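You operate a simulated robot arm through the tools that you are given. There is no shell and no other tool. Be economical: measure what you need, move in short steps, check, and stop when the job is done.

The job below is to be done with a simulated two-armed robot. You get a single attempt, and the scene is never put back.

JOB
Pick up the white water can with one hand, pass it to the other hand and put it on the top of the plate table. Set down upright: white water can.

It is judged by the outcome, as a careful person would: the job done as asked, and still so three seconds after it is handed in. It fails if anything else is knocked over, pushed out of place, dropped, spilled or broken.

ROBOT AND FRAMES
Two 7-joint arms with two-finger parallel grippers on one trunk, on a base that drives. Base frame: it is fixed to the floor where the robot stands at the start and does not move with it; the origin is under the middle of the robot, x ahead of it, y to its left, z up. Readings come in cm, degrees, newtons and seconds.
The left shoulder is at the start at [-10.9, 11.9, 72.9], the right one opposite. With the tool pointing down near the work surface each hand reaches from about 10 to 54 cm from the robot's upright axis, wherever it stands, measured 20 degrees to its own side. Places, roughly: top of the plate table [-160, 180, 80]. Payload 3.43 kg a hand.
The TCP of each hand is the grasp point between the finger pads, 3 cm short of the fingertips. In the tool frame z runs along the fingers and y along their closing line. The gripper opens to 9.4 cm. The fingers are 2.8 cm wide and 1 cm thick; the gripper's body (5 by 9.6 cm) begins 5.5 cm behind the TCP.
Orientation is that of the tool frame in the base frame, as [roll, pitch, yaw] about the fixed x, y, z axes, in that order (R = Rz(yaw) Ry(pitch) Rx(roll)). With the fingers straight down and closing along the base's y, the tool's x points along the base's -x, its y along +y and its z along -z.

CONTROLS
- The arms move only by the tool arm_command. It takes "left_targets", "right_targets" or both (then of equal length, played together; a hand with none holds still); each is a list of rows, each an object of numbers (a shift or turn left out is 0, a gripper value left out holds the last): "dx", "dy", "dz": the shift along the tool's x, y, z in cm; "wx", "wy", "wz": the turn, a rotation vector about the tool's x, y, z in degrees; "jaw": the closure, from 0 (fully open) to 1 (shut). In form: [{"dx": .., "dy": .., "dz": .., "wx": .., "wy": .., "wz": .., "jaw": ..}, ...]. A call has 1 to 10 rows; each row shifts and turns the commanded pose from where the row before left it, along the tool's axes as they then stand. A row lasts 0.2 s, in which the tool goes at most 5 cm and 8.6 degrees; a call with a longer step from one row to the next is refused whole, and so is a gripper value outside its range. Where a pose cannot be reached the arm comes as near as it can. A force on the tool above 40 N (or 10 N above the force at the start of the call, whichever is more), or a blocked arm, ends the call early, and 0.2 s more pass. The fingers move at their own pace (about 15.3 cm/s each) and stop on an object; they squeeze with about 25 N. The grip force told is the motor's: it shows also when the fingers shut on nothing. Time passes only in rows, and 0.2 s behind the last, so rows that do not move let the fingers close. The reply holds the time, the measured pose of the TCP, the force on the tool along the base axes, the opening and the grip force, in the units named above and with some noise, with the torque about the TCP (base axes, N m) and any sound that the robot's microphone picked up.
- Cameras (640 x 400 px; columns grow to the right, rows downward): "scene" is now at [3.52, 2.49, 143.93]; the picture's right is [0.33, -0.95, 0.00], its down [-0.70, -0.24, -0.67] and it looks along [0.63, 0.22, -0.74] (base axes); focal length 254 px, centre (320, 200). "left" rides on the left gripper at [7.6, -1.4, -10.2] in its tool frame; the picture's right is [0.18, 0.98, 0.00], its down [-0.75, 0.14, -0.64] and it looks along [-0.63, 0.12, 0.77] (tool axes); focal length 243 px, centre (320, 200). "right" rides on the right gripper at [7.6, 1.4, -10.2] in its tool frame; the picture's right is [-0.18, 0.98, 0.00], its down [-0.75, -0.14, -0.64] and it looks along [-0.63, -0.12, 0.77] (tool axes); focal length 243 px, centre (320, 200). There is no depth. A picture from a camera that has moved, and an enlarged one, comes with that camera's place and axes in the base frame and with its lens.
- grab_frame(camera): a new picture of that camera. The clock stands still meanwhile.
- raise_lower(by): slides the trunk up (or, below 0, down) by that many cm; the arms and the scene camera ride with it, the base frame stays. It gives what a move gives, with no picture.
- base_move(legs): drives the robot by 1 to 6 legs, each [ahead, left, turn to the left] in cm, cm and degrees, along the robot's own axes; the way and the turn of a leg run together, so that a leg with both is an arc; at most 150 cm and 180 degrees a leg. The arms and the cameras ride along, it lands a little off, and it stops where it bumps. It gives what a move gives.
- aim_head(pan, tilt): turns the head with the scene camera to pan (to the left, within 143 degrees either way) and tilt (down, from -29 to 69), counted from straight ahead of the robot. It gives what a move gives.
- enlarge(camera, box): a new picture of the part [left, top, right, bottom] of that camera's present view, enlarged. The clock stands still meanwhile.
- close_job(): hands the job in; it is judged then, once.

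Work in short steps. Places have to be worked out from the pictures, the camera data and where the tool is seen: move nearer, look again, correct. Check each grasp and each placing, and mend what went wrong. You have 120 turns and 92 pictures in all, those below and enlarged ones among them. Open the grippers and draw the arms clear of the work before you hand the job in, unless the task says otherwise; then end with one line.

The tools are called after ">>>" as name(argument=value, ...) on one line, values as JSON. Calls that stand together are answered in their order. arm_command: Moves the arms, as the interface text tells. Its arguments: {"type":"object","properties":{"left_targets":{"type":"array","items":{"type":"object","properties":{"dx":{"type":"number"},"dy":{"type":"number"},"dz":{"type":"number"},"wx":{"type":"number"},"wy":{"type":"number"},"wz":{"type":"number"},"jaw":{"type":"number"}}}},"right_targets":{"type":"array","items":{"type":"object","properties":{"dx":{"type":"number"},"dy":{"type":"number"},"dz":{"type":"number"},"wx":{"type":"number"},"wy":{"type":"number"},"wz":{"type":"number"},"jaw":{"type":"number"}}}}},"required":[]} The other tools are called the same way: raise_lower (by) slides the trunk up or down; base_move (legs) drives the base; aim_head (pan, tilt) turns the head that bears the scene camera; grab_frame (camera) takes a picture; enlarge (camera, box) takes an enlarged picture of a part of a camera's view; close_job () hands the job in.

At the start:

```text
time: 0.0
left_position: [30.36, 30.33, 102.15]
left_ee_rot: [-180.0, 0.0, -179.9]
left_contact_force: [0.7, -0.5, 0.1]
left_ft_torque: [0.01, 0.02, 0.0]
left_finger_gap: 9.4
left_grip_force: 0.1
right_position: [29.72, -2.03, 103.06]
right_ee_rot: [-180.0, 0.0, -180.0]
right_contact_force: [-1.0, 0.1, -1.7]
right_ft_torque: [0.03, 0.0, 0.04]
right_finger_gap: 9.39
right_grip_force: 0.1
trunk travel left (down, up): [-15.0, 18.5]
robot x, y, heading: [0.1, -0.14, 0.1]
head pan, tilt: [19.0, 48.0]
```

scene: 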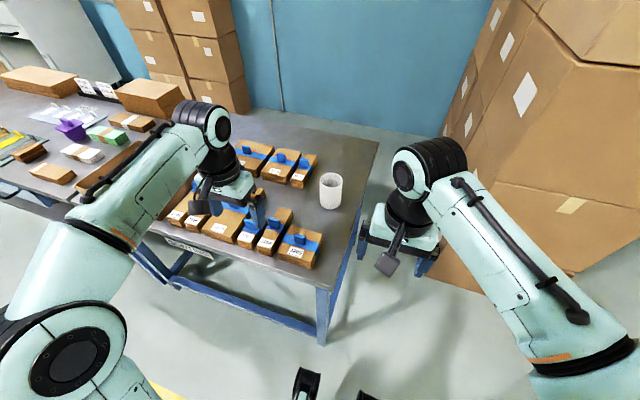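
right: 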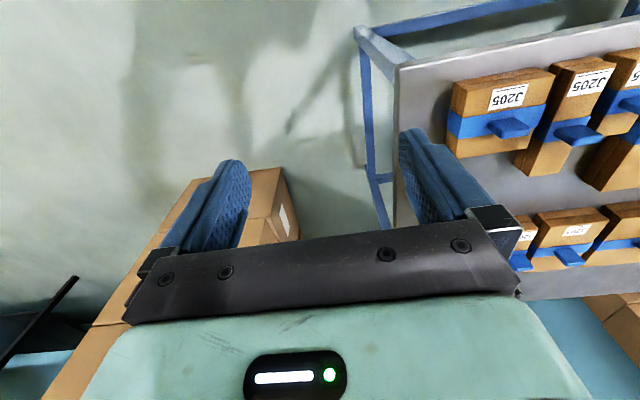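
left: 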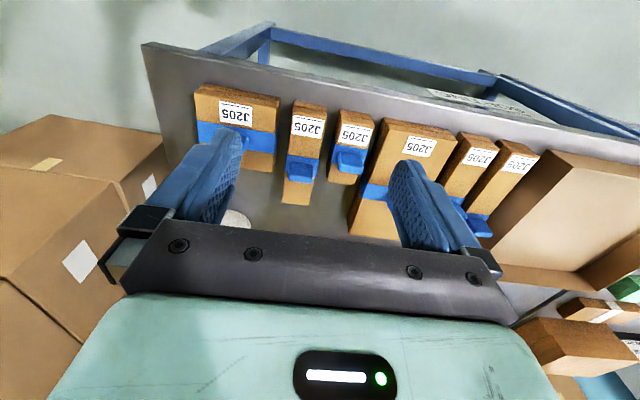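

The white can stands at the near right part of the table. I'll enlarge it and look around for the plate table behind.

>>> enlarge(camera="scene", box=[240, 130, 400, 230])

>>> aim_head(pan=131, tilt=20)

>>> grab_frame(camera="scene")

```text
4.00 times, centred on (320, 180) of scene
camera zoom: at [3.52, 2.49, 143.93], right [0.33, -0.95, 0.0], down [-0.7, -0.24, -0.67], along [0.63, 0.22, -0.74], focal length 1015 px, centre (320, 280)
```

zoom: 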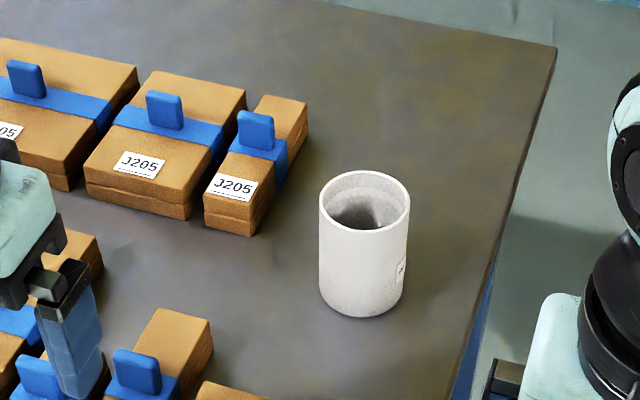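

```text
time: 1.9
left_position: [30.44, 30.33, 102.12]
left_ee_rot: [-180.0, -0.1, 180.0]
left_contact_force: [-0.2, 0.1, -0.1]
left_ft_torque: [0.01, 0.02, 0.0]
left_finger_gap: 9.41
left_grip_force: 0.0
right_position: [29.51, -2.12, 103.29]
right_ee_rot: [-179.9, 0.1, 180.0]
right_contact_force: [1.2, -0.7, 0.6]
right_ft_torque: [0.01, -0.03, 0.01]
right_finger_gap: 9.39
right_grip_force: 0.2
trunk travel left (down, up): [-15.0, 18.5]
robot x, y, heading: [-0.15, 0.24, 0.1]
head pan, tilt: [131.0, 20.0]
```

```text
87 pictures are left
camera scene: at [-10.04, 6.96, 148.22], right [0.76, 0.66, 0.0], down [0.22, -0.26, -0.94], along [-0.62, 0.71, -0.34], focal length 254 px, centre (320, 200)
```

scene: 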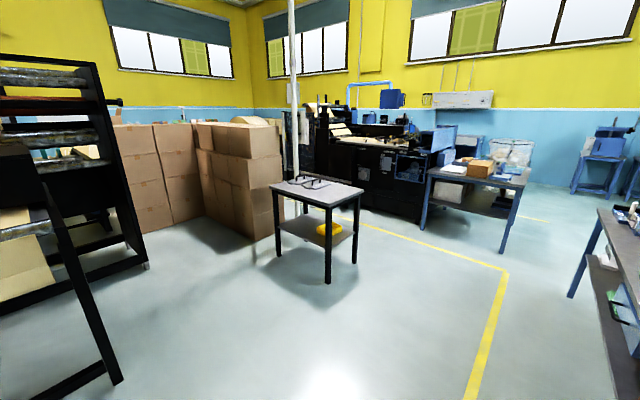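

The plate table is the small one near [-153,168]. The can appears to stand near [60,18], base at z≈76, about 7.6 cm wide. I look back at it and drive a bit nearer.

>>> aim_head(pan=12, tilt=50)

>>> base_move(legs=[[8, -4, 0]])

>>> grab_frame(camera="scene")

>>> grab_frame(camera="left")

```text
time: 3.9
left_position: [30.47, 30.4, 102.22]
left_ee_rot: [-180.0, 0.0, 180.0]
left_contact_force: [-0.5, -0.3, -0.1]
left_ft_torque: [-0.02, 0.01, -0.01]
left_finger_gap: 9.4
left_grip_force: 0.0
right_position: [29.7, -2.06, 103.25]
right_ee_rot: [180.0, 0.0, -179.9]
right_contact_force: [1.0, 0.1, 0.3]
right_ft_torque: [-0.02, 0.02, 0.0]
right_finger_gap: 9.38
right_grip_force: 0.1
trunk travel left (down, up): [-15.0, 18.5]
robot x, y, heading: [-0.27, -0.47, 0.0]
head pan, tilt: [12.0, 50.0]
```

```text
time: 5.1
left_position: [38.31, 25.94, 102.03]
left_ee_rot: [-179.9, 0.0, 179.8]
left_contact_force: [0.0, 0.3, -0.6]
left_ft_torque: [0.02, -0.01, 0.03]
left_finger_gap: 9.39
left_grip_force: 0.0
right_position: [37.71, -6.37, 103.14]
right_ee_rot: [-180.0, 0.1, 179.8]
right_contact_force: [-0.3, 0.2, -0.4]
right_ft_torque: [-0.01, -0.02, 0.0]
right_finger_gap: 9.39
right_grip_force: 0.0
trunk travel left (down, up): [-15.0, 18.5]
robot x, y, heading: [7.73, -4.34, 0.1]
head pan, tilt: [12.0, 50.0]
stopped in leg 1: the robot was blocked; the commanded pose is now the measured one
```

```text
86 pictures are left
camera scene: at [11.4, -2.75, 143.66], right [0.21, -0.98, 0.0], down [-0.75, -0.16, -0.64], along [0.63, 0.13, -0.77], focal length 254 px, centre (320, 200)
```

scene: 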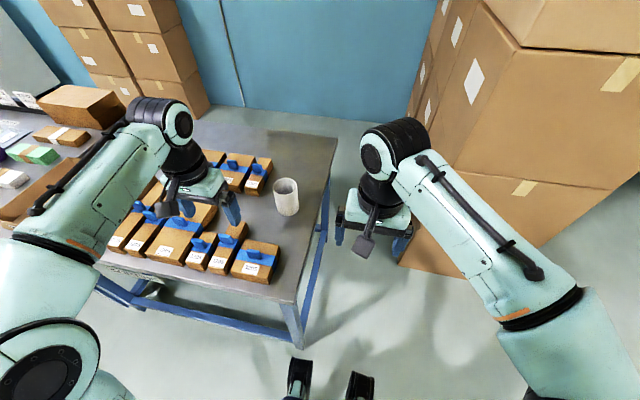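

```text
85 pictures are left
camera left: at [30.62, 24.59, 112.38], right [-0.18, 0.98, 0.0], down [0.75, 0.14, 0.64], along [0.63, 0.12, -0.77], focal length 243 px, centre (320, 200)
```

left: 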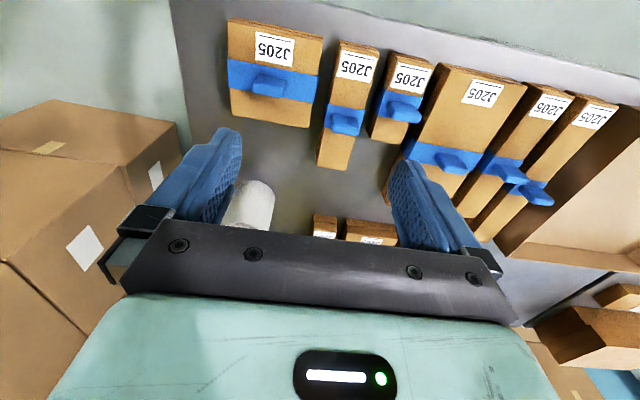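

Both views agree: can axis about [60.3,18], rim z≈88.3, bottom ≈76.5. I'll take it with the right hand tilted 30° below level, pointing ahead-left, gripping its lower half; first turn the hand in the free space.

>>> arm_command(right_targets=[{"wz": -7.5, "jaw": 0}, {"wz": -7.5}, {"wz": -7.5}, {"wz": -7.5}, {"wz": -7.5}, {"wz": -7.5}, {"wy": -7.5}, {"wy": -7.5}, {"wy": -7.5}, {"wy": -7.5}])

>>> arm_command(right_targets=[{"wy": -7.5}, {"wy": -7.5}, {"wy": -7.5}, {"wy": -7.5}, {}])

>>> grab_frame(camera="scene")

>>> grab_frame(camera="right")

```text
time: 7.3
left_position: [38.3, 26.05, 102.15]
left_ee_rot: [-180.0, 0.1, 179.9]
left_contact_force: [0.8, 0.4, 0.9]
left_ft_torque: [-0.02, 0.01, 0.01]
left_finger_gap: 9.41
left_grip_force: 0.1
right_position: [37.5, -6.41, 103.28]
right_ee_rot: [-179.8, 30.2, -135.1]
right_contact_force: [-0.3, 0.2, 0.3]
right_ft_torque: [0.0, 0.03, -0.02]
right_finger_gap: 9.39
right_grip_force: 0.0
trunk travel left (down, up): [-15.0, 18.5]
robot x, y, heading: [7.63, -4.47, -0.1]
head pan, tilt: [12.0, 50.0]
```

```text
time: 8.5
left_position: [38.3, 25.91, 102.07]
left_ee_rot: [179.9, 0.0, 179.9]
left_contact_force: [0.4, -0.2, -0.4]
left_ft_torque: [-0.01, -0.01, 0.01]
left_finger_gap: 9.37
left_grip_force: 0.0
right_position: [37.68, -6.35, 103.23]
right_ee_rot: [-179.9, 60.1, -135.1]
right_contact_force: [0.2, -0.3, 1.0]
right_ft_torque: [-0.02, 0.0, 0.0]
right_finger_gap: 9.38
right_grip_force: 0.0
trunk travel left (down, up): [-15.0, 18.5]
robot x, y, heading: [7.68, -3.97, -0.2]
head pan, tilt: [12.0, 50.0]
```

```text
84 pictures are left
camera scene: at [11.49, -2.73, 143.66], right [0.21, -0.98, 0.0], down [-0.75, -0.16, -0.64], along [0.63, 0.13, -0.77], focal length 254 px, centre (320, 200)
```

scene: 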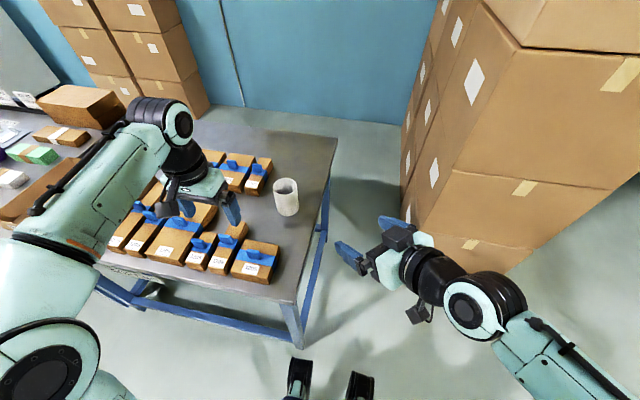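

```text
83 pictures are left
camera right: at [27.69, -14.39, 101.79], right [-0.63, 0.76, 0.16], down [-0.03, -0.23, 0.97], along [0.78, 0.61, 0.16], focal length 243 px, centre (320, 200)
```

right: 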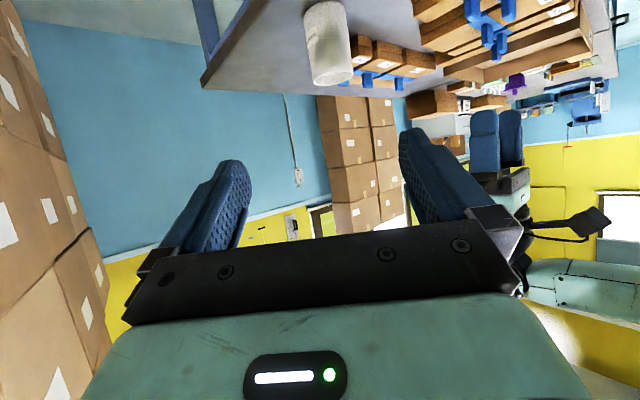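

Right camera confirms the can axis at about [60,18.1], rim ≈88. Next I go to a pre-grasp 14 cm short of it, still a bit high.

>>> arm_command(right_targets=[{"dx": 0.907, "dy": 0.247, "dz": 4.16}, {"dx": 0.907, "dy": 0.247, "dz": 4.16}, {"dx": 0.907, "dy": 0.247, "dz": 4.16}, {"dx": 0.907, "dy": 0.247, "dz": 4.16}, {"dx": 0.907, "dy": 0.247, "dz": 4.16}, {"dx": 0.907, "dy": 0.247, "dz": 4.16}, {}])

>>> grab_frame(camera="scene")

>>> grab_frame(camera="right")

```text
time: 10.1
left_position: [38.3, 26.05, 102.19]
left_ee_rot: [179.9, 0.0, 179.8]
left_contact_force: [-0.1, 0.4, 0.4]
left_ft_torque: [0.03, 0.01, -0.03]
left_finger_gap: 9.39
left_grip_force: 0.0
right_position: [49.73, 8.05, 86.09]
right_ee_rot: [-179.9, 60.2, -135.1]
right_contact_force: [0.5, 0.0, 0.2]
right_ft_torque: [0.01, 0.0, 0.02]
right_finger_gap: 9.38
right_grip_force: 0.0
trunk travel left (down, up): [-15.0, 18.5]
robot x, y, heading: [7.82, -4.02, -0.4]
head pan, tilt: [12.0, 50.0]
```

```text
82 pictures are left
camera scene: at [11.46, -2.78, 143.66], right [0.21, -0.98, 0.0], down [-0.75, -0.16, -0.64], along [0.63, 0.13, -0.77], focal length 254 px, centre (320, 200)
```

scene: 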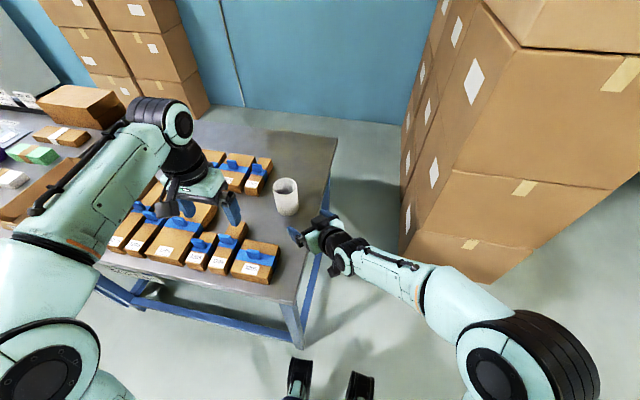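

```text
81 pictures are left
camera right: at [39.79, 0.1, 84.65], right [-0.63, 0.76, 0.16], down [-0.03, -0.23, 0.97], along [0.78, 0.61, 0.16], focal length 243 px, centre (320, 200)
```

right: 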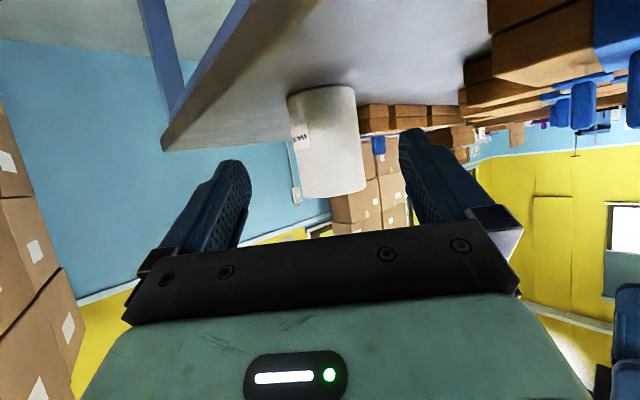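

The can is centred between the fingers; rim ≈88, table ≈77.5–78. I lower to z≈82 and advance part-way, then check.

>>> arm_command(right_targets=[{"dx": 1.78, "dz": 1.02}, {"dx": 1.78, "dz": 1.02}, {"dx": -1.25, "dz": 2.16}, {"dx": -1.25, "dz": 2.16}, {}])

>>> grab_frame(camera="right")

>>> enlarge(camera="scene", box=[220, 150, 380, 250])

```text
time: 11.3
left_position: [38.34, 26.1, 102.04]
left_ee_rot: [-179.9, -0.1, 179.8]
left_contact_force: [-0.3, 0.6, 0.1]
left_ft_torque: [0.03, 0.01, 0.06]
left_finger_gap: 9.42
left_grip_force: 0.0
right_position: [53.43, 11.58, 82.12]
right_ee_rot: [-179.9, 60.0, -135.1]
right_contact_force: [1.0, 0.3, 0.1]
right_ft_torque: [-0.02, 0.01, -0.01]
right_finger_gap: 9.39
right_grip_force: 0.2
trunk travel left (down, up): [-15.0, 18.5]
robot x, y, heading: [7.7, -4.25, -0.2]
head pan, tilt: [12.0, 50.0]
```

```text
80 pictures are left
camera right: at [43.47, 3.57, 80.65], right [-0.63, 0.76, 0.16], down [-0.03, -0.23, 0.97], along [0.78, 0.61, 0.16], focal length 243 px, centre (320, 200)
```

right: 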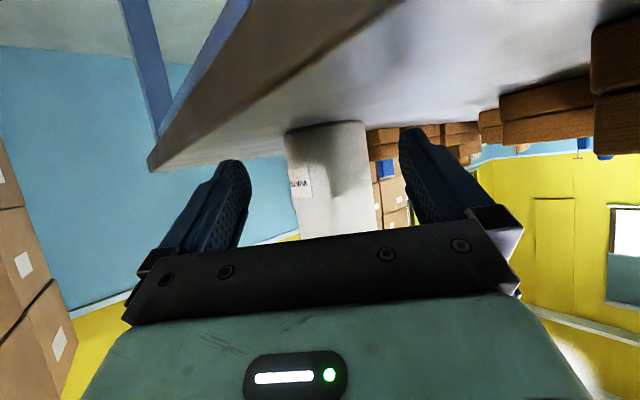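

```text
4.00 times, centred on (300, 200) of scene
camera zoom: at [11.49, -2.76, 143.66], right [0.21, -0.98, 0.0], down [-0.75, -0.16, -0.64], along [0.63, 0.13, -0.77], focal length 1015 px, centre (400, 200)
```

zoom: 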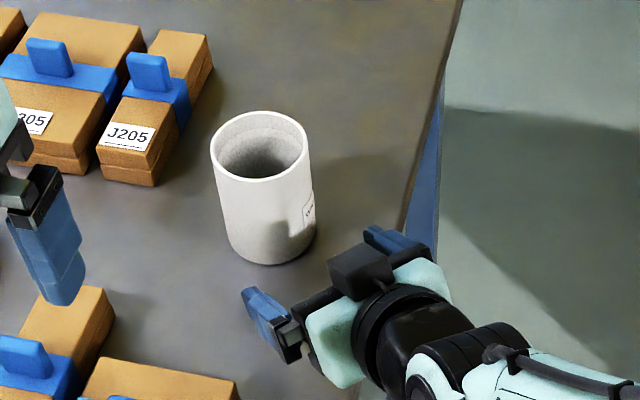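

Alignment looks good with clearance both sides. Advance the last 7.8 cm level, then close.

>>> arm_command(right_targets=[{"dx": -1.3, "dz": 2.25}, {"dx": -1.3, "dz": 2.25}, {"dx": -1.3, "dz": 2.25}, {}])

>>> enlarge(camera="scene", box=[220, 150, 380, 250])

>>> grab_frame(camera="right")

```text
time: 12.3
left_position: [38.35, 25.85, 102.13]
left_ee_rot: [-180.0, 0.0, 179.9]
left_contact_force: [-0.2, -0.9, 0.1]
left_ft_torque: [-0.03, 0.01, -0.01]
left_finger_gap: 9.44
left_grip_force: 0.0
right_position: [58.97, 16.9, 81.78]
right_ee_rot: [-179.9, 60.1, -135.1]
right_contact_force: [-1.0, -0.1, -0.6]
right_ft_torque: [-0.02, 0.01, -0.01]
right_finger_gap: 9.39
right_grip_force: 0.1
trunk travel left (down, up): [-15.0, 18.5]
robot x, y, heading: [7.85, -4.28, -0.1]
head pan, tilt: [12.0, 50.0]
```

```text
4.00 times, centred on (300, 200) of scene
camera zoom: at [11.48, -2.76, 143.66], right [0.21, -0.98, 0.0], down [-0.75, -0.16, -0.64], along [0.63, 0.13, -0.77], focal length 1015 px, centre (400, 200)
```

zoom: 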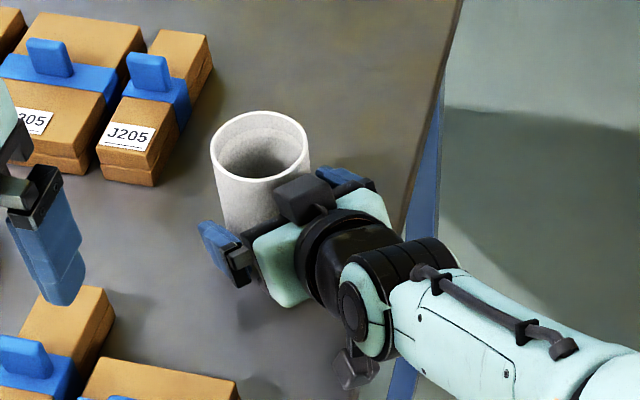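

```text
77 pictures are left
camera right: at [49.02, 8.91, 80.3], right [-0.63, 0.76, 0.16], down [-0.03, -0.23, 0.97], along [0.78, 0.61, 0.16], focal length 243 px, centre (320, 200)
```

right: 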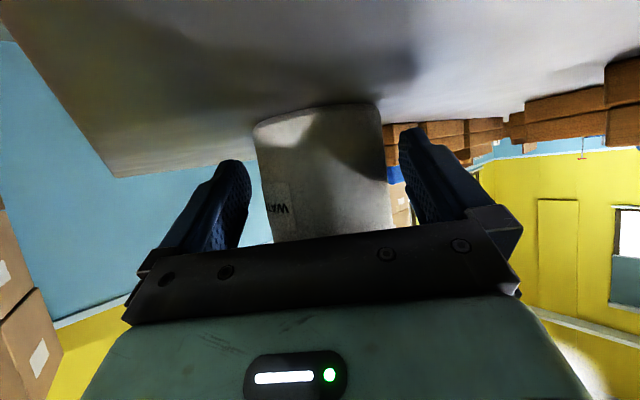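

Fingers straddle the can, tips just past its axis. Advance 0.6 cm more and close.

>>> arm_command(right_targets=[{"dx": -0.3, "dz": 0.52}, {"jaw": 1}, {}, {}, {}, {}])

>>> enlarge(camera="scene", box=[220, 150, 380, 250])

```text
time: 13.7
left_position: [38.31, 26.12, 102.14]
left_ee_rot: [-180.0, 0.0, 179.8]
left_contact_force: [-0.1, -0.1, 0.0]
left_ft_torque: [-0.01, 0.0, 0.0]
left_finger_gap: 9.41
left_grip_force: 0.0
right_position: [59.35, 17.44, 81.82]
right_ee_rot: [-179.9, 60.0, -135.1]
right_contact_force: [0.1, 0.6, 1.5]
right_ft_torque: [-0.02, -0.07, 0.06]
right_finger_gap: 7.25
right_grip_force: 24.8
trunk travel left (down, up): [-15.0, 18.5]
robot x, y, heading: [8.04, -4.06, -0.1]
head pan, tilt: [12.0, 50.0]
```

```text
4.00 times, centred on (300, 200) of scene
camera zoom: at [11.48, -2.74, 143.66], right [0.21, -0.98, 0.0], down [-0.75, -0.16, -0.64], along [0.63, 0.13, -0.77], focal length 1015 px, centre (400, 200)
```

zoom: 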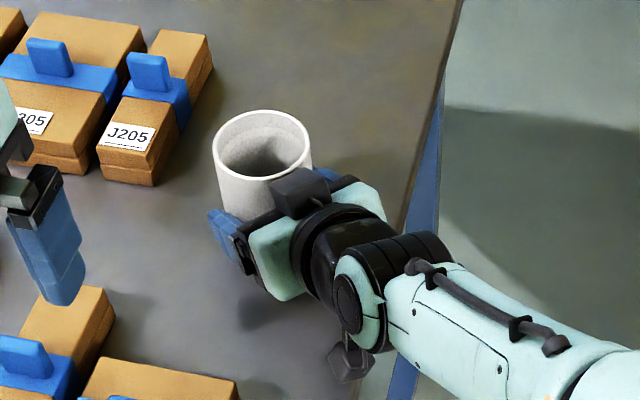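

Firm grip at 7.25 cm. Lift straight up.

>>> arm_command(right_targets=[{"dx": -0.87, "dz": -0.5}, {"dx": -0.87, "dz": -0.5}, {"dx": -1.73, "dz": -1}, {"dx": -1.73, "dz": -1}, {"dx": -1.73, "dz": -1}, {"dx": -1.73, "dz": -1}, {"dx": -1.73, "dz": -1}, {}])

>>> grab_frame(camera="scene")

>>> grab_frame(camera="right")

```text
time: 15.5
left_position: [38.35, 26.06, 102.12]
left_ee_rot: [180.0, 0.0, 179.9]
left_contact_force: [0.1, -0.2, 0.1]
left_ft_torque: [0.02, 0.0, 0.02]
left_finger_gap: 9.4
left_grip_force: 0.0
right_position: [59.56, 17.29, 94.04]
right_ee_rot: [-179.9, 60.0, -135.1]
right_contact_force: [0.3, -0.8, -1.7]
right_ft_torque: [-0.01, 0.03, 0.0]
right_finger_gap: 7.24
right_grip_force: 25.1
trunk travel left (down, up): [-15.0, 18.5]
robot x, y, heading: [7.93, -4.21, 0.1]
head pan, tilt: [12.0, 50.0]
```

```text
75 pictures are left
camera scene: at [11.5, -2.74, 143.66], right [0.21, -0.98, 0.0], down [-0.75, -0.16, -0.64], along [0.63, 0.13, -0.77], focal length 254 px, centre (320, 200)
```

scene: 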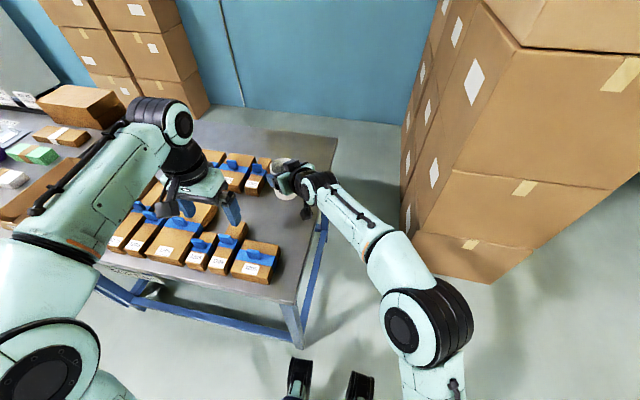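

```text
74 pictures are left
camera right: at [49.59, 9.27, 92.65], right [-0.63, 0.76, 0.16], down [-0.03, -0.23, 0.97], along [0.78, 0.61, 0.16], focal length 243 px, centre (320, 200)
```

right: 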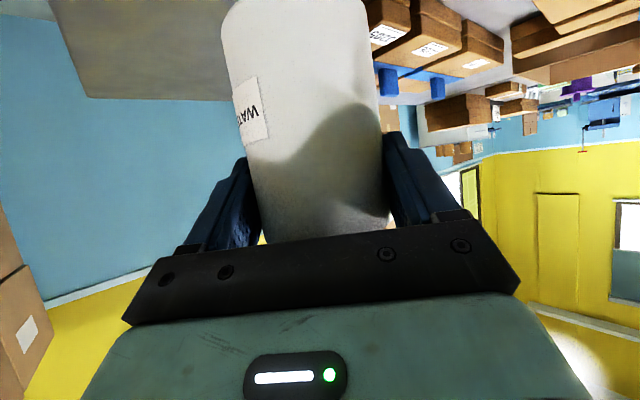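

The can looks tipped relative to the hand; enlarge to see.

>>> enlarge(camera="scene", box=[236, 130, 332, 190])

>>> grab_frame(camera="left")

```text
6.67 times, centred on (284, 160) of scene
camera zoom: at [11.5, -2.74, 143.66], right [0.21, -0.98, 0.0], down [-0.75, -0.16, -0.64], along [0.63, 0.13, -0.77], focal length 1692 px, centre (560, 467)
```

zoom: 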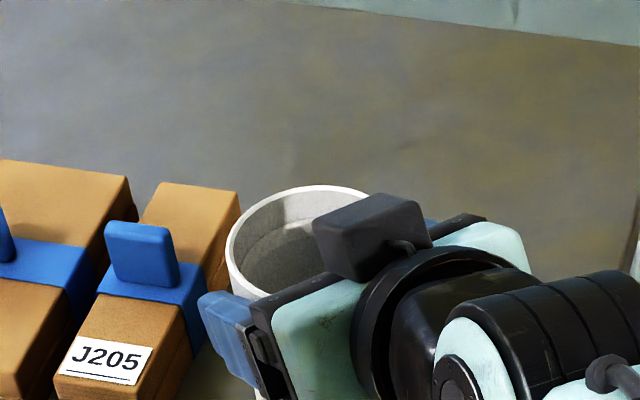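

```text
72 pictures are left
camera left: at [30.7, 24.59, 112.37], right [-0.18, 0.98, 0.0], down [0.75, 0.14, 0.64], along [0.63, 0.12, -0.77], focal length 243 px, centre (320, 200)
```

left: 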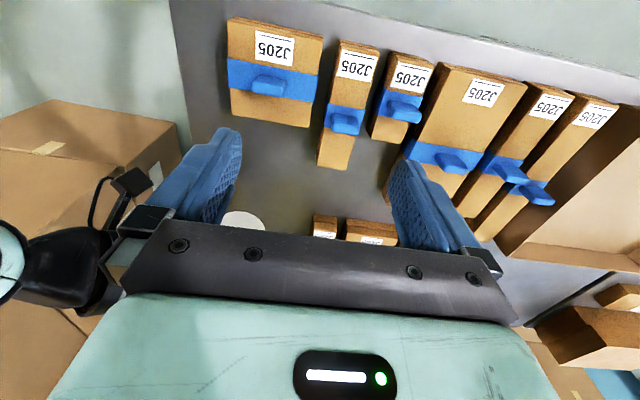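

Working it out from both views, the can is upright but slid down ~3.5 cm in the grip. I check whether it is still slipping by waiting a moment.

>>> arm_command(right_targets=[{"jaw": 1}, {}, {}])

>>> grab_frame(camera="right")

```text
time: 16.3
left_position: [38.34, 26.01, 102.1]
left_ee_rot: [179.9, 0.0, 179.9]
left_contact_force: [0.8, 0.8, 0.3]
left_ft_torque: [0.02, 0.01, 0.0]
left_finger_gap: 9.39
left_grip_force: 0.1
right_position: [59.53, 17.19, 93.94]
right_ee_rot: [-179.9, 59.9, -135.1]
right_contact_force: [-0.1, -0.3, -0.9]
right_ft_torque: [0.02, -0.01, 0.03]
right_finger_gap: 7.23
right_grip_force: 25.3
trunk travel left (down, up): [-15.0, 18.5]
robot x, y, heading: [7.84, -4.07, 0.0]
head pan, tilt: [12.0, 50.0]
```

```text
71 pictures are left
camera right: at [49.59, 9.27, 92.61], right [-0.63, 0.76, 0.16], down [-0.03, -0.23, 0.97], along [0.78, 0.61, 0.16], focal length 243 px, centre (320, 200)
```

right: 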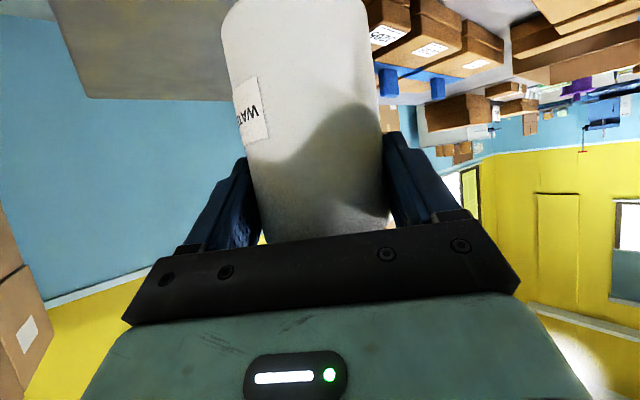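

Stable now; it only slid while lifting off. The grip is too high for a pass from above, so I set it back down slowly to regrip lower.

>>> arm_command(right_targets=[{"dx": 0.433, "dz": 0.25}, {"dx": 0.866, "dz": 0.5}, {"dx": 0.866, "dz": 0.5}, {"dx": 0.866, "dz": 0.5}, {"dx": 0.866, "dz": 0.5}, {"dx": 0.866, "dz": 0.5}, {"dx": 0.866, "dz": 0.5}, {"dx": 0.433, "dz": 0.25}, {}])

>>> grab_frame(camera="right")

```text
time: 18.3
left_position: [38.43, 26.09, 102.11]
left_ee_rot: [179.9, 0.0, 179.8]
left_contact_force: [0.2, -0.8, 0.1]
left_ft_torque: [0.0, 0.01, 0.02]
left_finger_gap: 9.4
left_grip_force: 0.0
right_position: [59.37, 17.42, 86.87]
right_ee_rot: [-180.0, 60.0, -135.1]
right_contact_force: [0.5, 0.5, -1.6]
right_ft_torque: [-0.02, 0.01, 0.01]
right_finger_gap: 7.25
right_grip_force: 25.3
trunk travel left (down, up): [-15.0, 18.5]
robot x, y, heading: [7.9, -4.08, -0.1]
head pan, tilt: [12.0, 50.0]
```

```text
70 pictures are left
camera right: at [49.43, 9.41, 85.44], right [-0.63, 0.76, 0.16], down [-0.03, -0.23, 0.97], along [0.78, 0.61, 0.16], focal length 243 px, centre (320, 200)
```

right: 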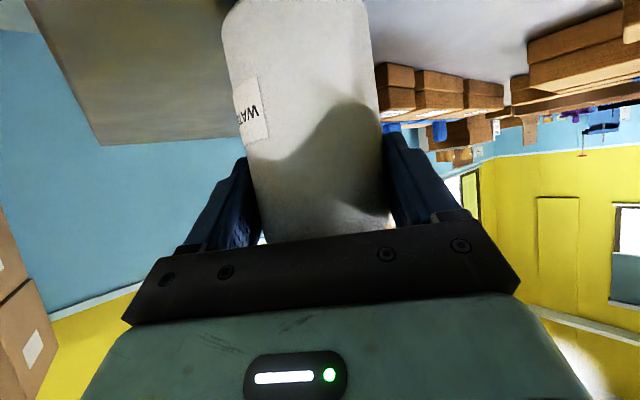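

Lower further in small steps, watching the force.

>>> arm_command(right_targets=[{"dx": 0.26, "dz": 0.15}, {"dx": 0.26, "dz": 0.15}, {"dx": 0.26, "dz": 0.15}])

>>> grab_frame(camera="right")

```text
time: 19.1
left_position: [38.31, 25.89, 102.17]
left_ee_rot: [-180.0, 0.0, 179.9]
left_contact_force: [-0.3, -0.7, -0.1]
left_ft_torque: [-0.01, -0.02, 0.0]
left_finger_gap: 9.4
left_grip_force: 0.0
right_position: [59.49, 17.36, 86.03]
right_ee_rot: [-179.9, 60.2, -135.0]
right_contact_force: [0.5, -0.8, 4.3]
right_ft_torque: [-0.02, 0.12, 0.02]
right_finger_gap: 7.25
right_grip_force: 25.3
trunk travel left (down, up): [-15.0, 18.5]
robot x, y, heading: [7.62, -4.43, -0.2]
head pan, tilt: [12.0, 50.0]
```

```text
69 pictures are left
camera right: at [49.51, 9.46, 84.67], right [-0.63, 0.76, 0.16], down [-0.03, -0.23, 0.97], along [0.78, 0.61, 0.17], focal length 243 px, centre (320, 200)
```

right: 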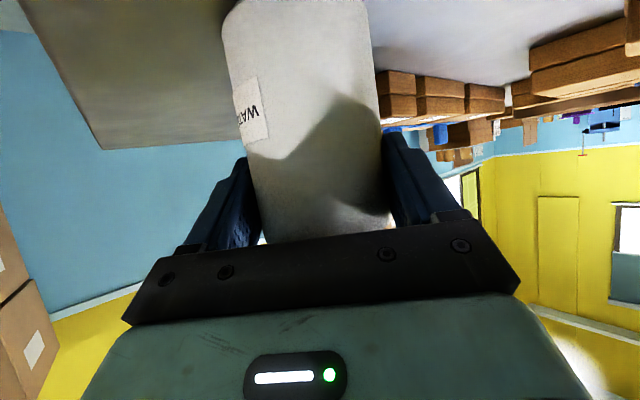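

Touching the table now (+5 N). Open, lower the hand to z≈82.3, close again.

>>> arm_command(right_targets=[{"jaw": 0}, {}, {}, {"dx": 0.8, "dz": 0.46}, {"dx": 0.8, "dz": 0.46}, {"dx": 0.8, "dz": 0.46}, {"dx": 0.8, "dz": 0.46}, {}])

>>> enlarge(camera="scene", box=[236, 150, 332, 210])

>>> grab_frame(camera="right")

```text
time: 20.9
left_position: [38.23, 26.07, 102.12]
left_ee_rot: [179.9, 0.1, 179.9]
left_contact_force: [0.5, -0.3, 0.9]
left_ft_torque: [0.01, 0.0, -0.03]
left_finger_gap: 9.43
left_grip_force: 0.0
right_position: [59.36, 17.36, 82.2]
right_ee_rot: [-179.9, 59.9, -135.0]
right_contact_force: [0.8, -0.6, 0.2]
right_ft_torque: [0.01, -0.02, 0.01]
right_finger_gap: 9.42
right_grip_force: 0.0
trunk travel left (down, up): [-15.0, 18.5]
robot x, y, heading: [7.76, -4.33, 0.0]
head pan, tilt: [12.0, 50.0]
```

```text
6.67 times, centred on (284, 180) of scene
camera zoom: at [11.49, -2.75, 143.66], right [0.21, -0.98, 0.0], down [-0.75, -0.16, -0.64], along [0.63, 0.13, -0.77], focal length 1692 px, centre (560, 333)
```

zoom: 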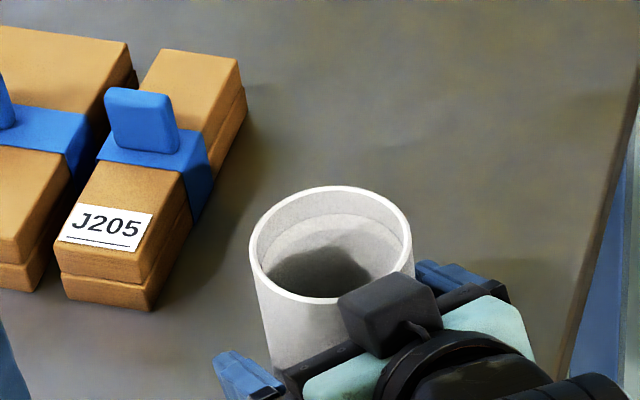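

```text
67 pictures are left
camera right: at [49.42, 9.48, 80.86], right [-0.63, 0.76, 0.16], down [-0.03, -0.23, 0.97], along [0.78, 0.61, 0.16], focal length 243 px, centre (320, 200)
```

right: 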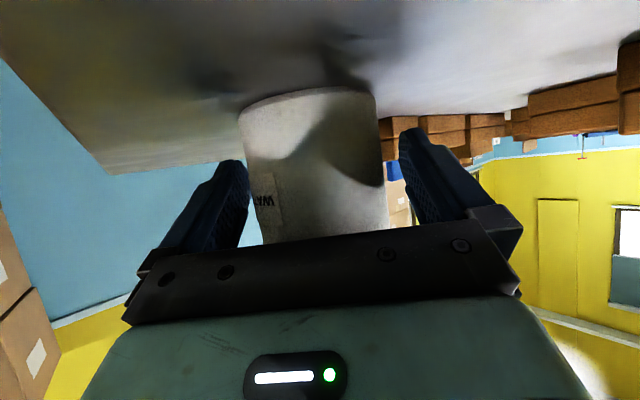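

Can stands upright, about 0.5 cm ahead of the TCP. Close and lift very slowly by 1.5 cm, then check.

>>> arm_command(right_targets=[{"jaw": 1}, {}, {}, {}, {}, {"dx": -0.26, "dz": -0.15}, {"dx": -0.26, "dz": -0.15}, {"dx": -0.26, "dz": -0.15}, {"dx": -0.26, "dz": -0.15}, {"dx": -0.26, "dz": -0.15}])

>>> grab_frame(camera="right")

```text
time: 23.1
left_position: [38.36, 26.08, 102.15]
left_ee_rot: [-180.0, 0.0, 179.9]
left_contact_force: [0.5, -0.4, 1.0]
left_ft_torque: [0.02, 0.0, -0.01]
left_finger_gap: 9.4
left_grip_force: 0.1
right_position: [59.43, 17.44, 83.87]
right_ee_rot: [-179.9, 60.0, -135.2]
right_contact_force: [0.2, -0.1, -0.6]
right_ft_torque: [-0.01, 0.01, -0.01]
right_finger_gap: 7.24
right_grip_force: 25.2
trunk travel left (down, up): [-15.0, 18.5]
robot x, y, heading: [7.6, -4.18, -0.1]
head pan, tilt: [12.0, 50.0]
```

```text
66 pictures are left
camera right: at [49.4, 9.41, 82.46], right [-0.63, 0.76, 0.16], down [-0.03, -0.23, 0.97], along [0.78, 0.61, 0.16], focal length 243 px, centre (320, 200)
```

right: 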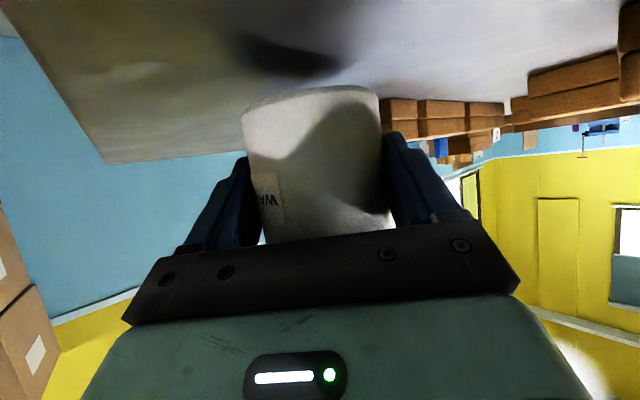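

No slip this time. Continue lifting gently 12 cm.

>>> arm_command(right_targets=[{"dx": -0.433, "dz": -0.25}, {"dx": -0.866, "dz": -0.5}, {"dx": -1.3, "dz": -0.75}, {"dx": -1.3, "dz": -0.75}, {"dx": -1.3, "dz": -0.75}, {"dx": -1.3, "dz": -0.75}, {"dx": -1.3, "dz": -0.75}, {"dx": -1.3, "dz": -0.75}, {"dx": -1.3, "dz": -0.75}, {"dx": -0.433, "dz": -0.25}])

>>> grab_frame(camera="right")

>>> grab_frame(camera="scene")

```text
time: 25.3
left_position: [38.23, 25.98, 102.15]
left_ee_rot: [179.9, 0.0, 179.9]
left_contact_force: [0.1, 0.8, 0.4]
left_ft_torque: [0.03, -0.01, -0.01]
left_finger_gap: 9.42
left_grip_force: 0.0
right_position: [59.48, 17.48, 96.53]
right_ee_rot: [-179.9, 60.1, -135.0]
right_contact_force: [0.4, -0.7, -1.3]
right_ft_torque: [-0.04, -0.01, 0.0]
right_finger_gap: 7.24
right_grip_force: 25.1
trunk travel left (down, up): [-15.0, 18.5]
robot x, y, heading: [7.75, -4.28, 0.1]
head pan, tilt: [12.0, 50.0]
```

```text
65 pictures are left
camera right: at [49.48, 9.43, 94.98], right [-0.63, 0.76, 0.16], down [-0.03, -0.23, 0.97], along [0.78, 0.61, 0.16], focal length 243 px, centre (320, 200)
```

right: 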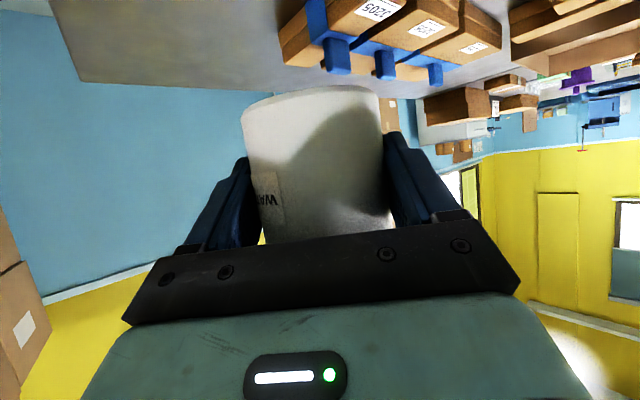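

```text
64 pictures are left
camera scene: at [11.5, -2.74, 143.66], right [0.21, -0.98, 0.0], down [-0.75, -0.16, -0.64], along [0.63, 0.13, -0.77], focal length 254 px, centre (320, 200)
```

scene: 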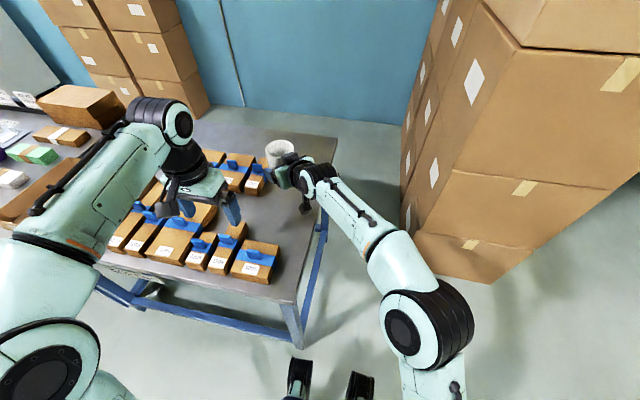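

The can is held steady. Bring it back nearer (to about [43,6.5,96.5]) while raising the left hand and turning it 45° so its closing line matches.

>>> arm_command(right_targets=[{"dz": -1.683, "dx": 0.974, "dy": 0.389}, {"dz": -1.683, "dx": 0.974, "dy": 0.389}, {"dz": -1.683, "dx": 0.974, "dy": 0.389}, {"dz": -1.683, "dx": 0.974, "dy": 0.389}, {"dz": -1.683, "dx": 0.974, "dy": 0.389}, {"dz": -1.683, "dx": 0.974, "dy": 0.389}, {"dz": -1.683, "dx": 0.974, "dy": 0.389}, {"dz": -1.683, "dx": 0.974, "dy": 0.389}, {"dz": -1.683, "dx": 0.974, "dy": 0.389}, {"dz": -1.683, "dx": 0.974, "dy": 0.389}], left_targets=[{"dz": -1.2, "wz": -4.5, "jaw": 0}, {"dz": -1.2, "wz": -4.5}, {"dz": -1.2, "wz": -4.5}, {"dz": -1.2, "wz": -4.5}, {"dz": -1.2, "wz": -4.5}, {"dz": -1.2, "wz": -4.5}, {"dz": -1.2, "wz": -4.5}, {"dz": -1.2, "wz": -4.5}, {"dz": -1.2, "wz": -4.5}, {"dz": -1.2, "wz": -4.5}])

>>> grab_frame(camera="scene")

>>> grab_frame(camera="right")

>>> grab_frame(camera="left")

```text
time: 27.5
left_position: [38.65, 26.33, 109.56]
left_ee_rot: [178.8, -3.0, -145.6]
left_contact_force: [-0.1, -0.5, 0.1]
left_ft_torque: [0.02, 0.02, -0.01]
left_finger_gap: 9.39
left_grip_force: 0.1
left hand out of reach, approached as far as the arm can: row 8, 9, 10
right_position: [43.22, 6.35, 96.37]
right_ee_rot: [-179.9, 60.1, -135.2]
right_contact_force: [-0.6, -0.8, -1.1]
right_ft_torque: [0.02, 0.03, 0.03]
right_finger_gap: 7.23
right_grip_force: 25.2
trunk travel left (down, up): [-15.0, 18.5]
robot x, y, heading: [8.06, -4.25, -0.1]
head pan, tilt: [12.0, 50.0]
```

```text
63 pictures are left
camera scene: at [11.48, -2.86, 143.66], right [0.21, -0.98, 0.0], down [-0.75, -0.16, -0.64], along [0.63, 0.13, -0.77], focal length 254 px, centre (320, 200)
```

scene: 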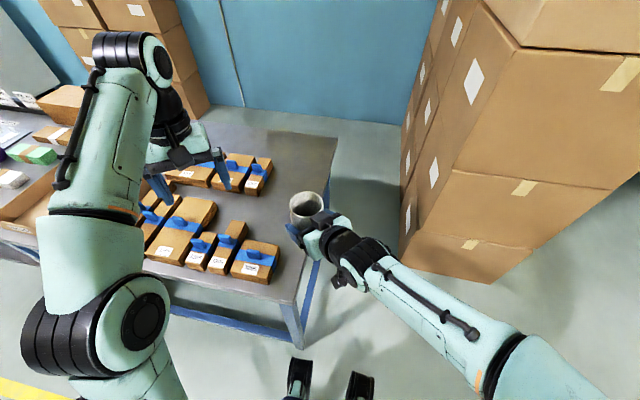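

```text
62 pictures are left
camera right: at [33.27, -1.64, 94.94], right [-0.63, 0.76, 0.16], down [-0.03, -0.23, 0.97], along [0.78, 0.61, 0.16], focal length 243 px, centre (320, 200)
```

right: 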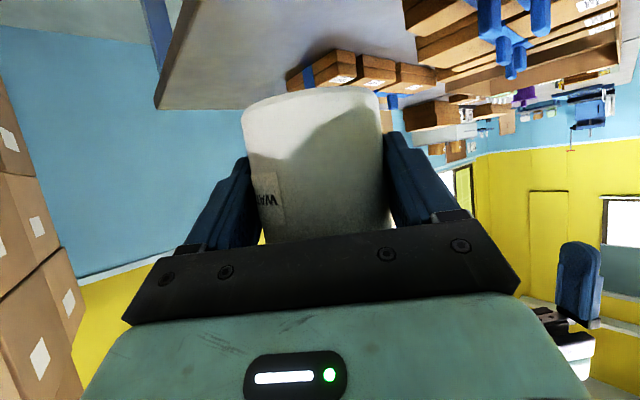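

```text
61 pictures are left
camera left: at [33.73, 20.98, 120.24], right [-0.71, 0.71, 0.03], down [0.58, 0.55, 0.6], along [0.41, 0.44, -0.8], focal length 243 px, centre (320, 200)
```

left: 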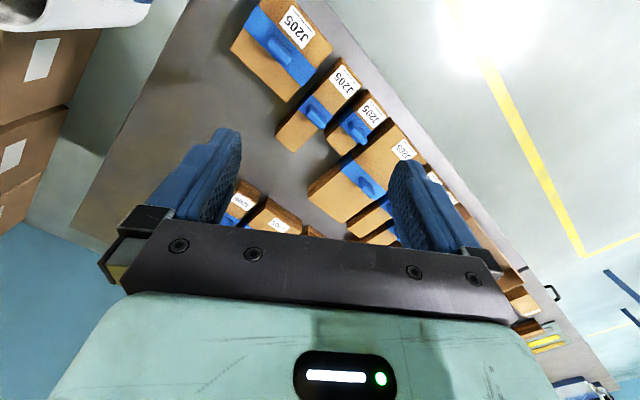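

Left hand is near its top limit. Lower the right hand 4.5 cm and bring the left down to ≈105.

>>> arm_command(right_targets=[{"dx": 0.78, "dz": 0.45}, {"dx": 0.78, "dz": 0.45}, {"dx": 0.78, "dz": 0.45}, {"dx": 0.78, "dz": 0.45}, {"dx": 0.78, "dz": 0.45}, {}], left_targets=[{"dz": 1.8}, {"dz": 1.8}, {"dz": 1.8}, {"dz": 1.8}, {"dz": 1.8}, {}])

```text
time: 28.9
left_position: [38.27, 26.46, 100.4]
left_ee_rot: [178.8, -3.3, -145.6]
left_contact_force: [1.4, -0.1, 1.3]
left_ft_torque: [0.01, -0.01, -0.02]
left_finger_gap: 9.39
left_grip_force: 0.1
right_position: [42.97, 6.46, 91.75]
right_ee_rot: [-179.9, 60.1, -135.0]
right_contact_force: [0.4, 0.4, -0.6]
right_ft_torque: [0.0, 0.03, 0.01]
right_finger_gap: 7.25
right_grip_force: 25.2
trunk travel left (down, up): [-15.0, 18.5]
robot x, y, heading: [7.9, -4.14, 0.0]
head pan, tilt: [12.0, 50.0]
```

Left commanded pose was reset to the measured one; level it, finish the turn to 45° and rise to ≈104.

>>> arm_command(left_targets=[{"wx": 1.2, "wy": -3.3, "dz": -1.2}, {"wz": -5.3, "dz": -1.2}, {"wz": -5.3, "dz": -1.2}, {}])

>>> grab_frame(camera="right")

```text
time: 29.9
left_position: [38.17, 26.35, 104.11]
left_ee_rot: [-180.0, 0.1, -134.8]
left_contact_force: [0.3, -0.5, -0.1]
left_ft_torque: [0.01, 0.03, -0.03]
left_finger_gap: 9.41
left_grip_force: 0.1
right_position: [42.89, 6.46, 91.77]
right_ee_rot: [-179.9, 60.0, -135.2]
right_contact_force: [-0.1, 0.0, -0.9]
right_ft_torque: [-0.02, 0.02, 0.03]
right_finger_gap: 7.21
right_grip_force: 25.2
trunk travel left (down, up): [-15.0, 18.5]
robot x, y, heading: [7.52, -4.41, 0.1]
head pan, tilt: [12.0, 50.0]
```

```text
60 pictures are left
camera right: at [32.99, -1.49, 90.41], right [-0.63, 0.76, 0.16], down [-0.03, -0.23, 0.97], along [0.78, 0.61, 0.16], focal length 243 px, centre (320, 200)
```

right: 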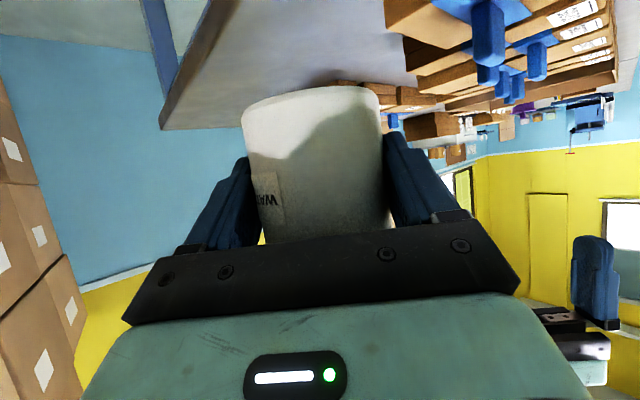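

Left hand is level at yaw -135. Move it two thirds of the way over toward the can, then look.

>>> arm_command(left_targets=[{"dx": 1.206, "dy": -2.18}, {"dx": 1.206, "dy": -2.18}, {"dx": 1.206, "dy": -2.18}, {"dx": 1.206, "dy": -2.18}, {"dx": 1.206, "dy": -2.18}, {}])

>>> grab_frame(camera="scene")

>>> grab_frame(camera="left")

```text
time: 31.3
left_position: [41.61, 14.48, 103.95]
left_ee_rot: [-179.8, 0.1, -134.9]
left_contact_force: [0.1, 0.9, -0.2]
left_ft_torque: [0.01, 0.01, 0.03]
left_finger_gap: 9.4
left_grip_force: 0.0
right_position: [42.98, 6.52, 91.86]
right_ee_rot: [-179.9, 60.0, -135.1]
right_contact_force: [0.2, 0.5, -1.1]
right_ft_torque: [-0.03, 0.02, -0.01]
right_finger_gap: 7.23
right_grip_force: 24.6
trunk travel left (down, up): [-15.0, 18.5]
robot x, y, heading: [7.92, -4.37, -0.2]
head pan, tilt: [12.0, 50.0]
```

```text
59 pictures are left
camera scene: at [11.48, -2.72, 143.66], right [0.21, -0.98, 0.0], down [-0.75, -0.16, -0.64], along [0.63, 0.13, -0.77], focal length 254 px, centre (320, 200)
```

scene: 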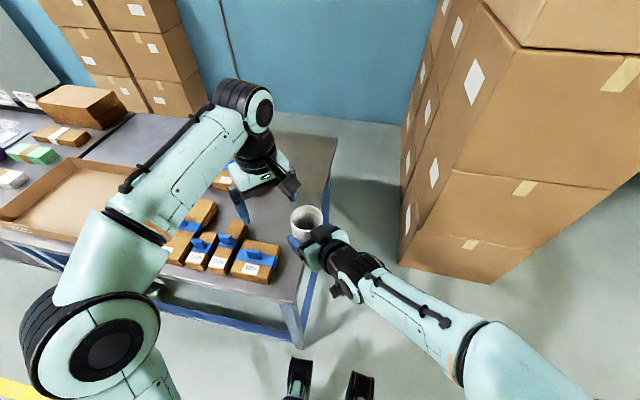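

```text
58 pictures are left
camera left: at [37.26, 8.0, 114.25], right [-0.83, 0.56, 0.0], down [0.43, 0.63, 0.64], along [0.36, 0.53, -0.77], focal length 243 px, centre (320, 200)
```

left: 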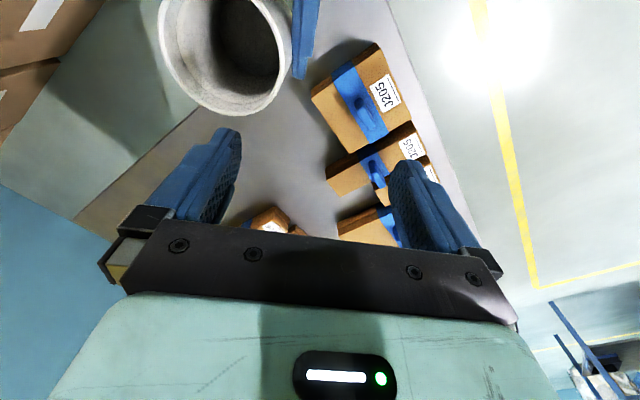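

Left camera puts the rim centre at ≈[43,6.8,98], as expected. Go above it.

>>> arm_command(left_targets=[{"dx": 1.237, "dy": -2.157}, {"dx": 1.237, "dy": -2.157}, {"dx": 1.237, "dy": -2.157}, {}])

>>> grab_frame(camera="scene")

>>> grab_frame(camera="left")

>>> grab_frame(camera="right")

```text
time: 32.3
left_position: [43.84, 7.24, 103.95]
left_ee_rot: [-179.9, 0.1, -134.9]
left_contact_force: [-0.7, -0.6, -0.1]
left_ft_torque: [0.01, -0.01, 0.01]
left_finger_gap: 9.4
left_grip_force: 0.2
right_position: [42.99, 6.43, 91.81]
right_ee_rot: [-179.9, 60.0, -135.1]
right_contact_force: [0.2, 0.6, -0.8]
right_ft_torque: [0.01, 0.0, 0.05]
right_finger_gap: 7.23
right_grip_force: 24.6
trunk travel left (down, up): [-15.0, 18.5]
robot x, y, heading: [7.8, -4.17, -0.4]
head pan, tilt: [12.0, 50.0]
```

```text
57 pictures are left
camera scene: at [11.48, -2.72, 143.66], right [0.21, -0.98, 0.0], down [-0.75, -0.16, -0.64], along [0.63, 0.13, -0.77], focal length 254 px, centre (320, 200)
```

scene: 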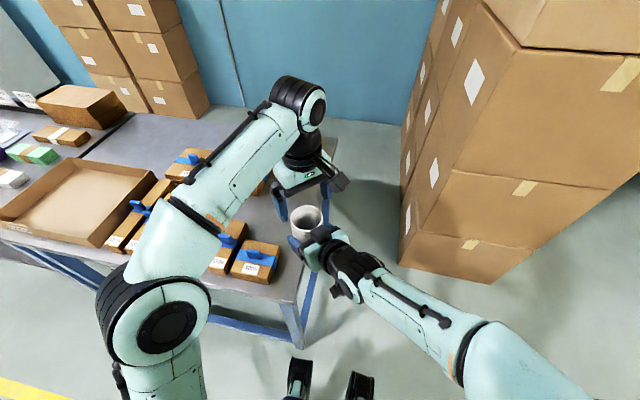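

```text
56 pictures are left
camera left: at [39.33, 0.82, 114.25], right [-0.83, 0.56, 0.0], down [0.43, 0.63, 0.64], along [0.36, 0.53, -0.77], focal length 243 px, centre (320, 200)
```

left: 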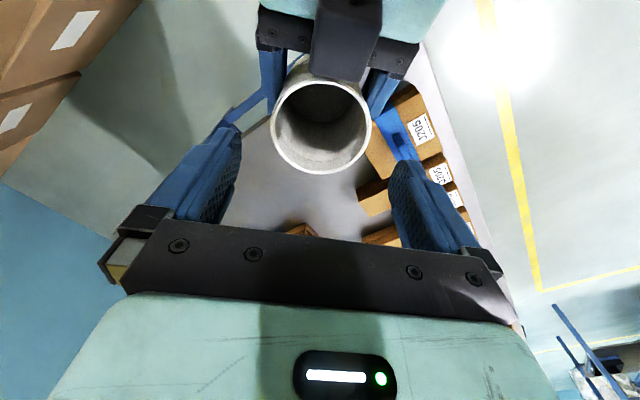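

```text
55 pictures are left
camera right: at [32.98, -1.48, 90.41], right [-0.63, 0.76, 0.16], down [-0.03, -0.23, 0.97], along [0.78, 0.61, 0.16], focal length 243 px, centre (320, 200)
```

right: 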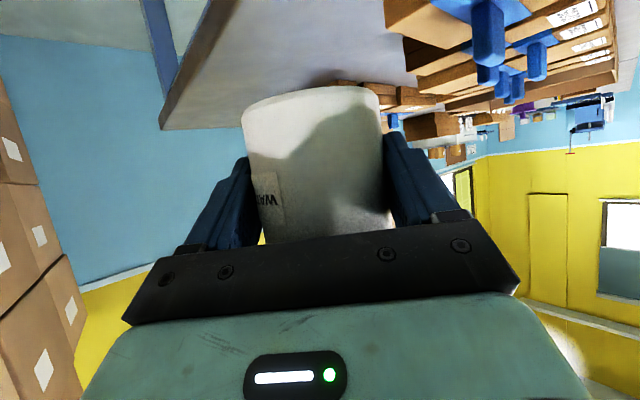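

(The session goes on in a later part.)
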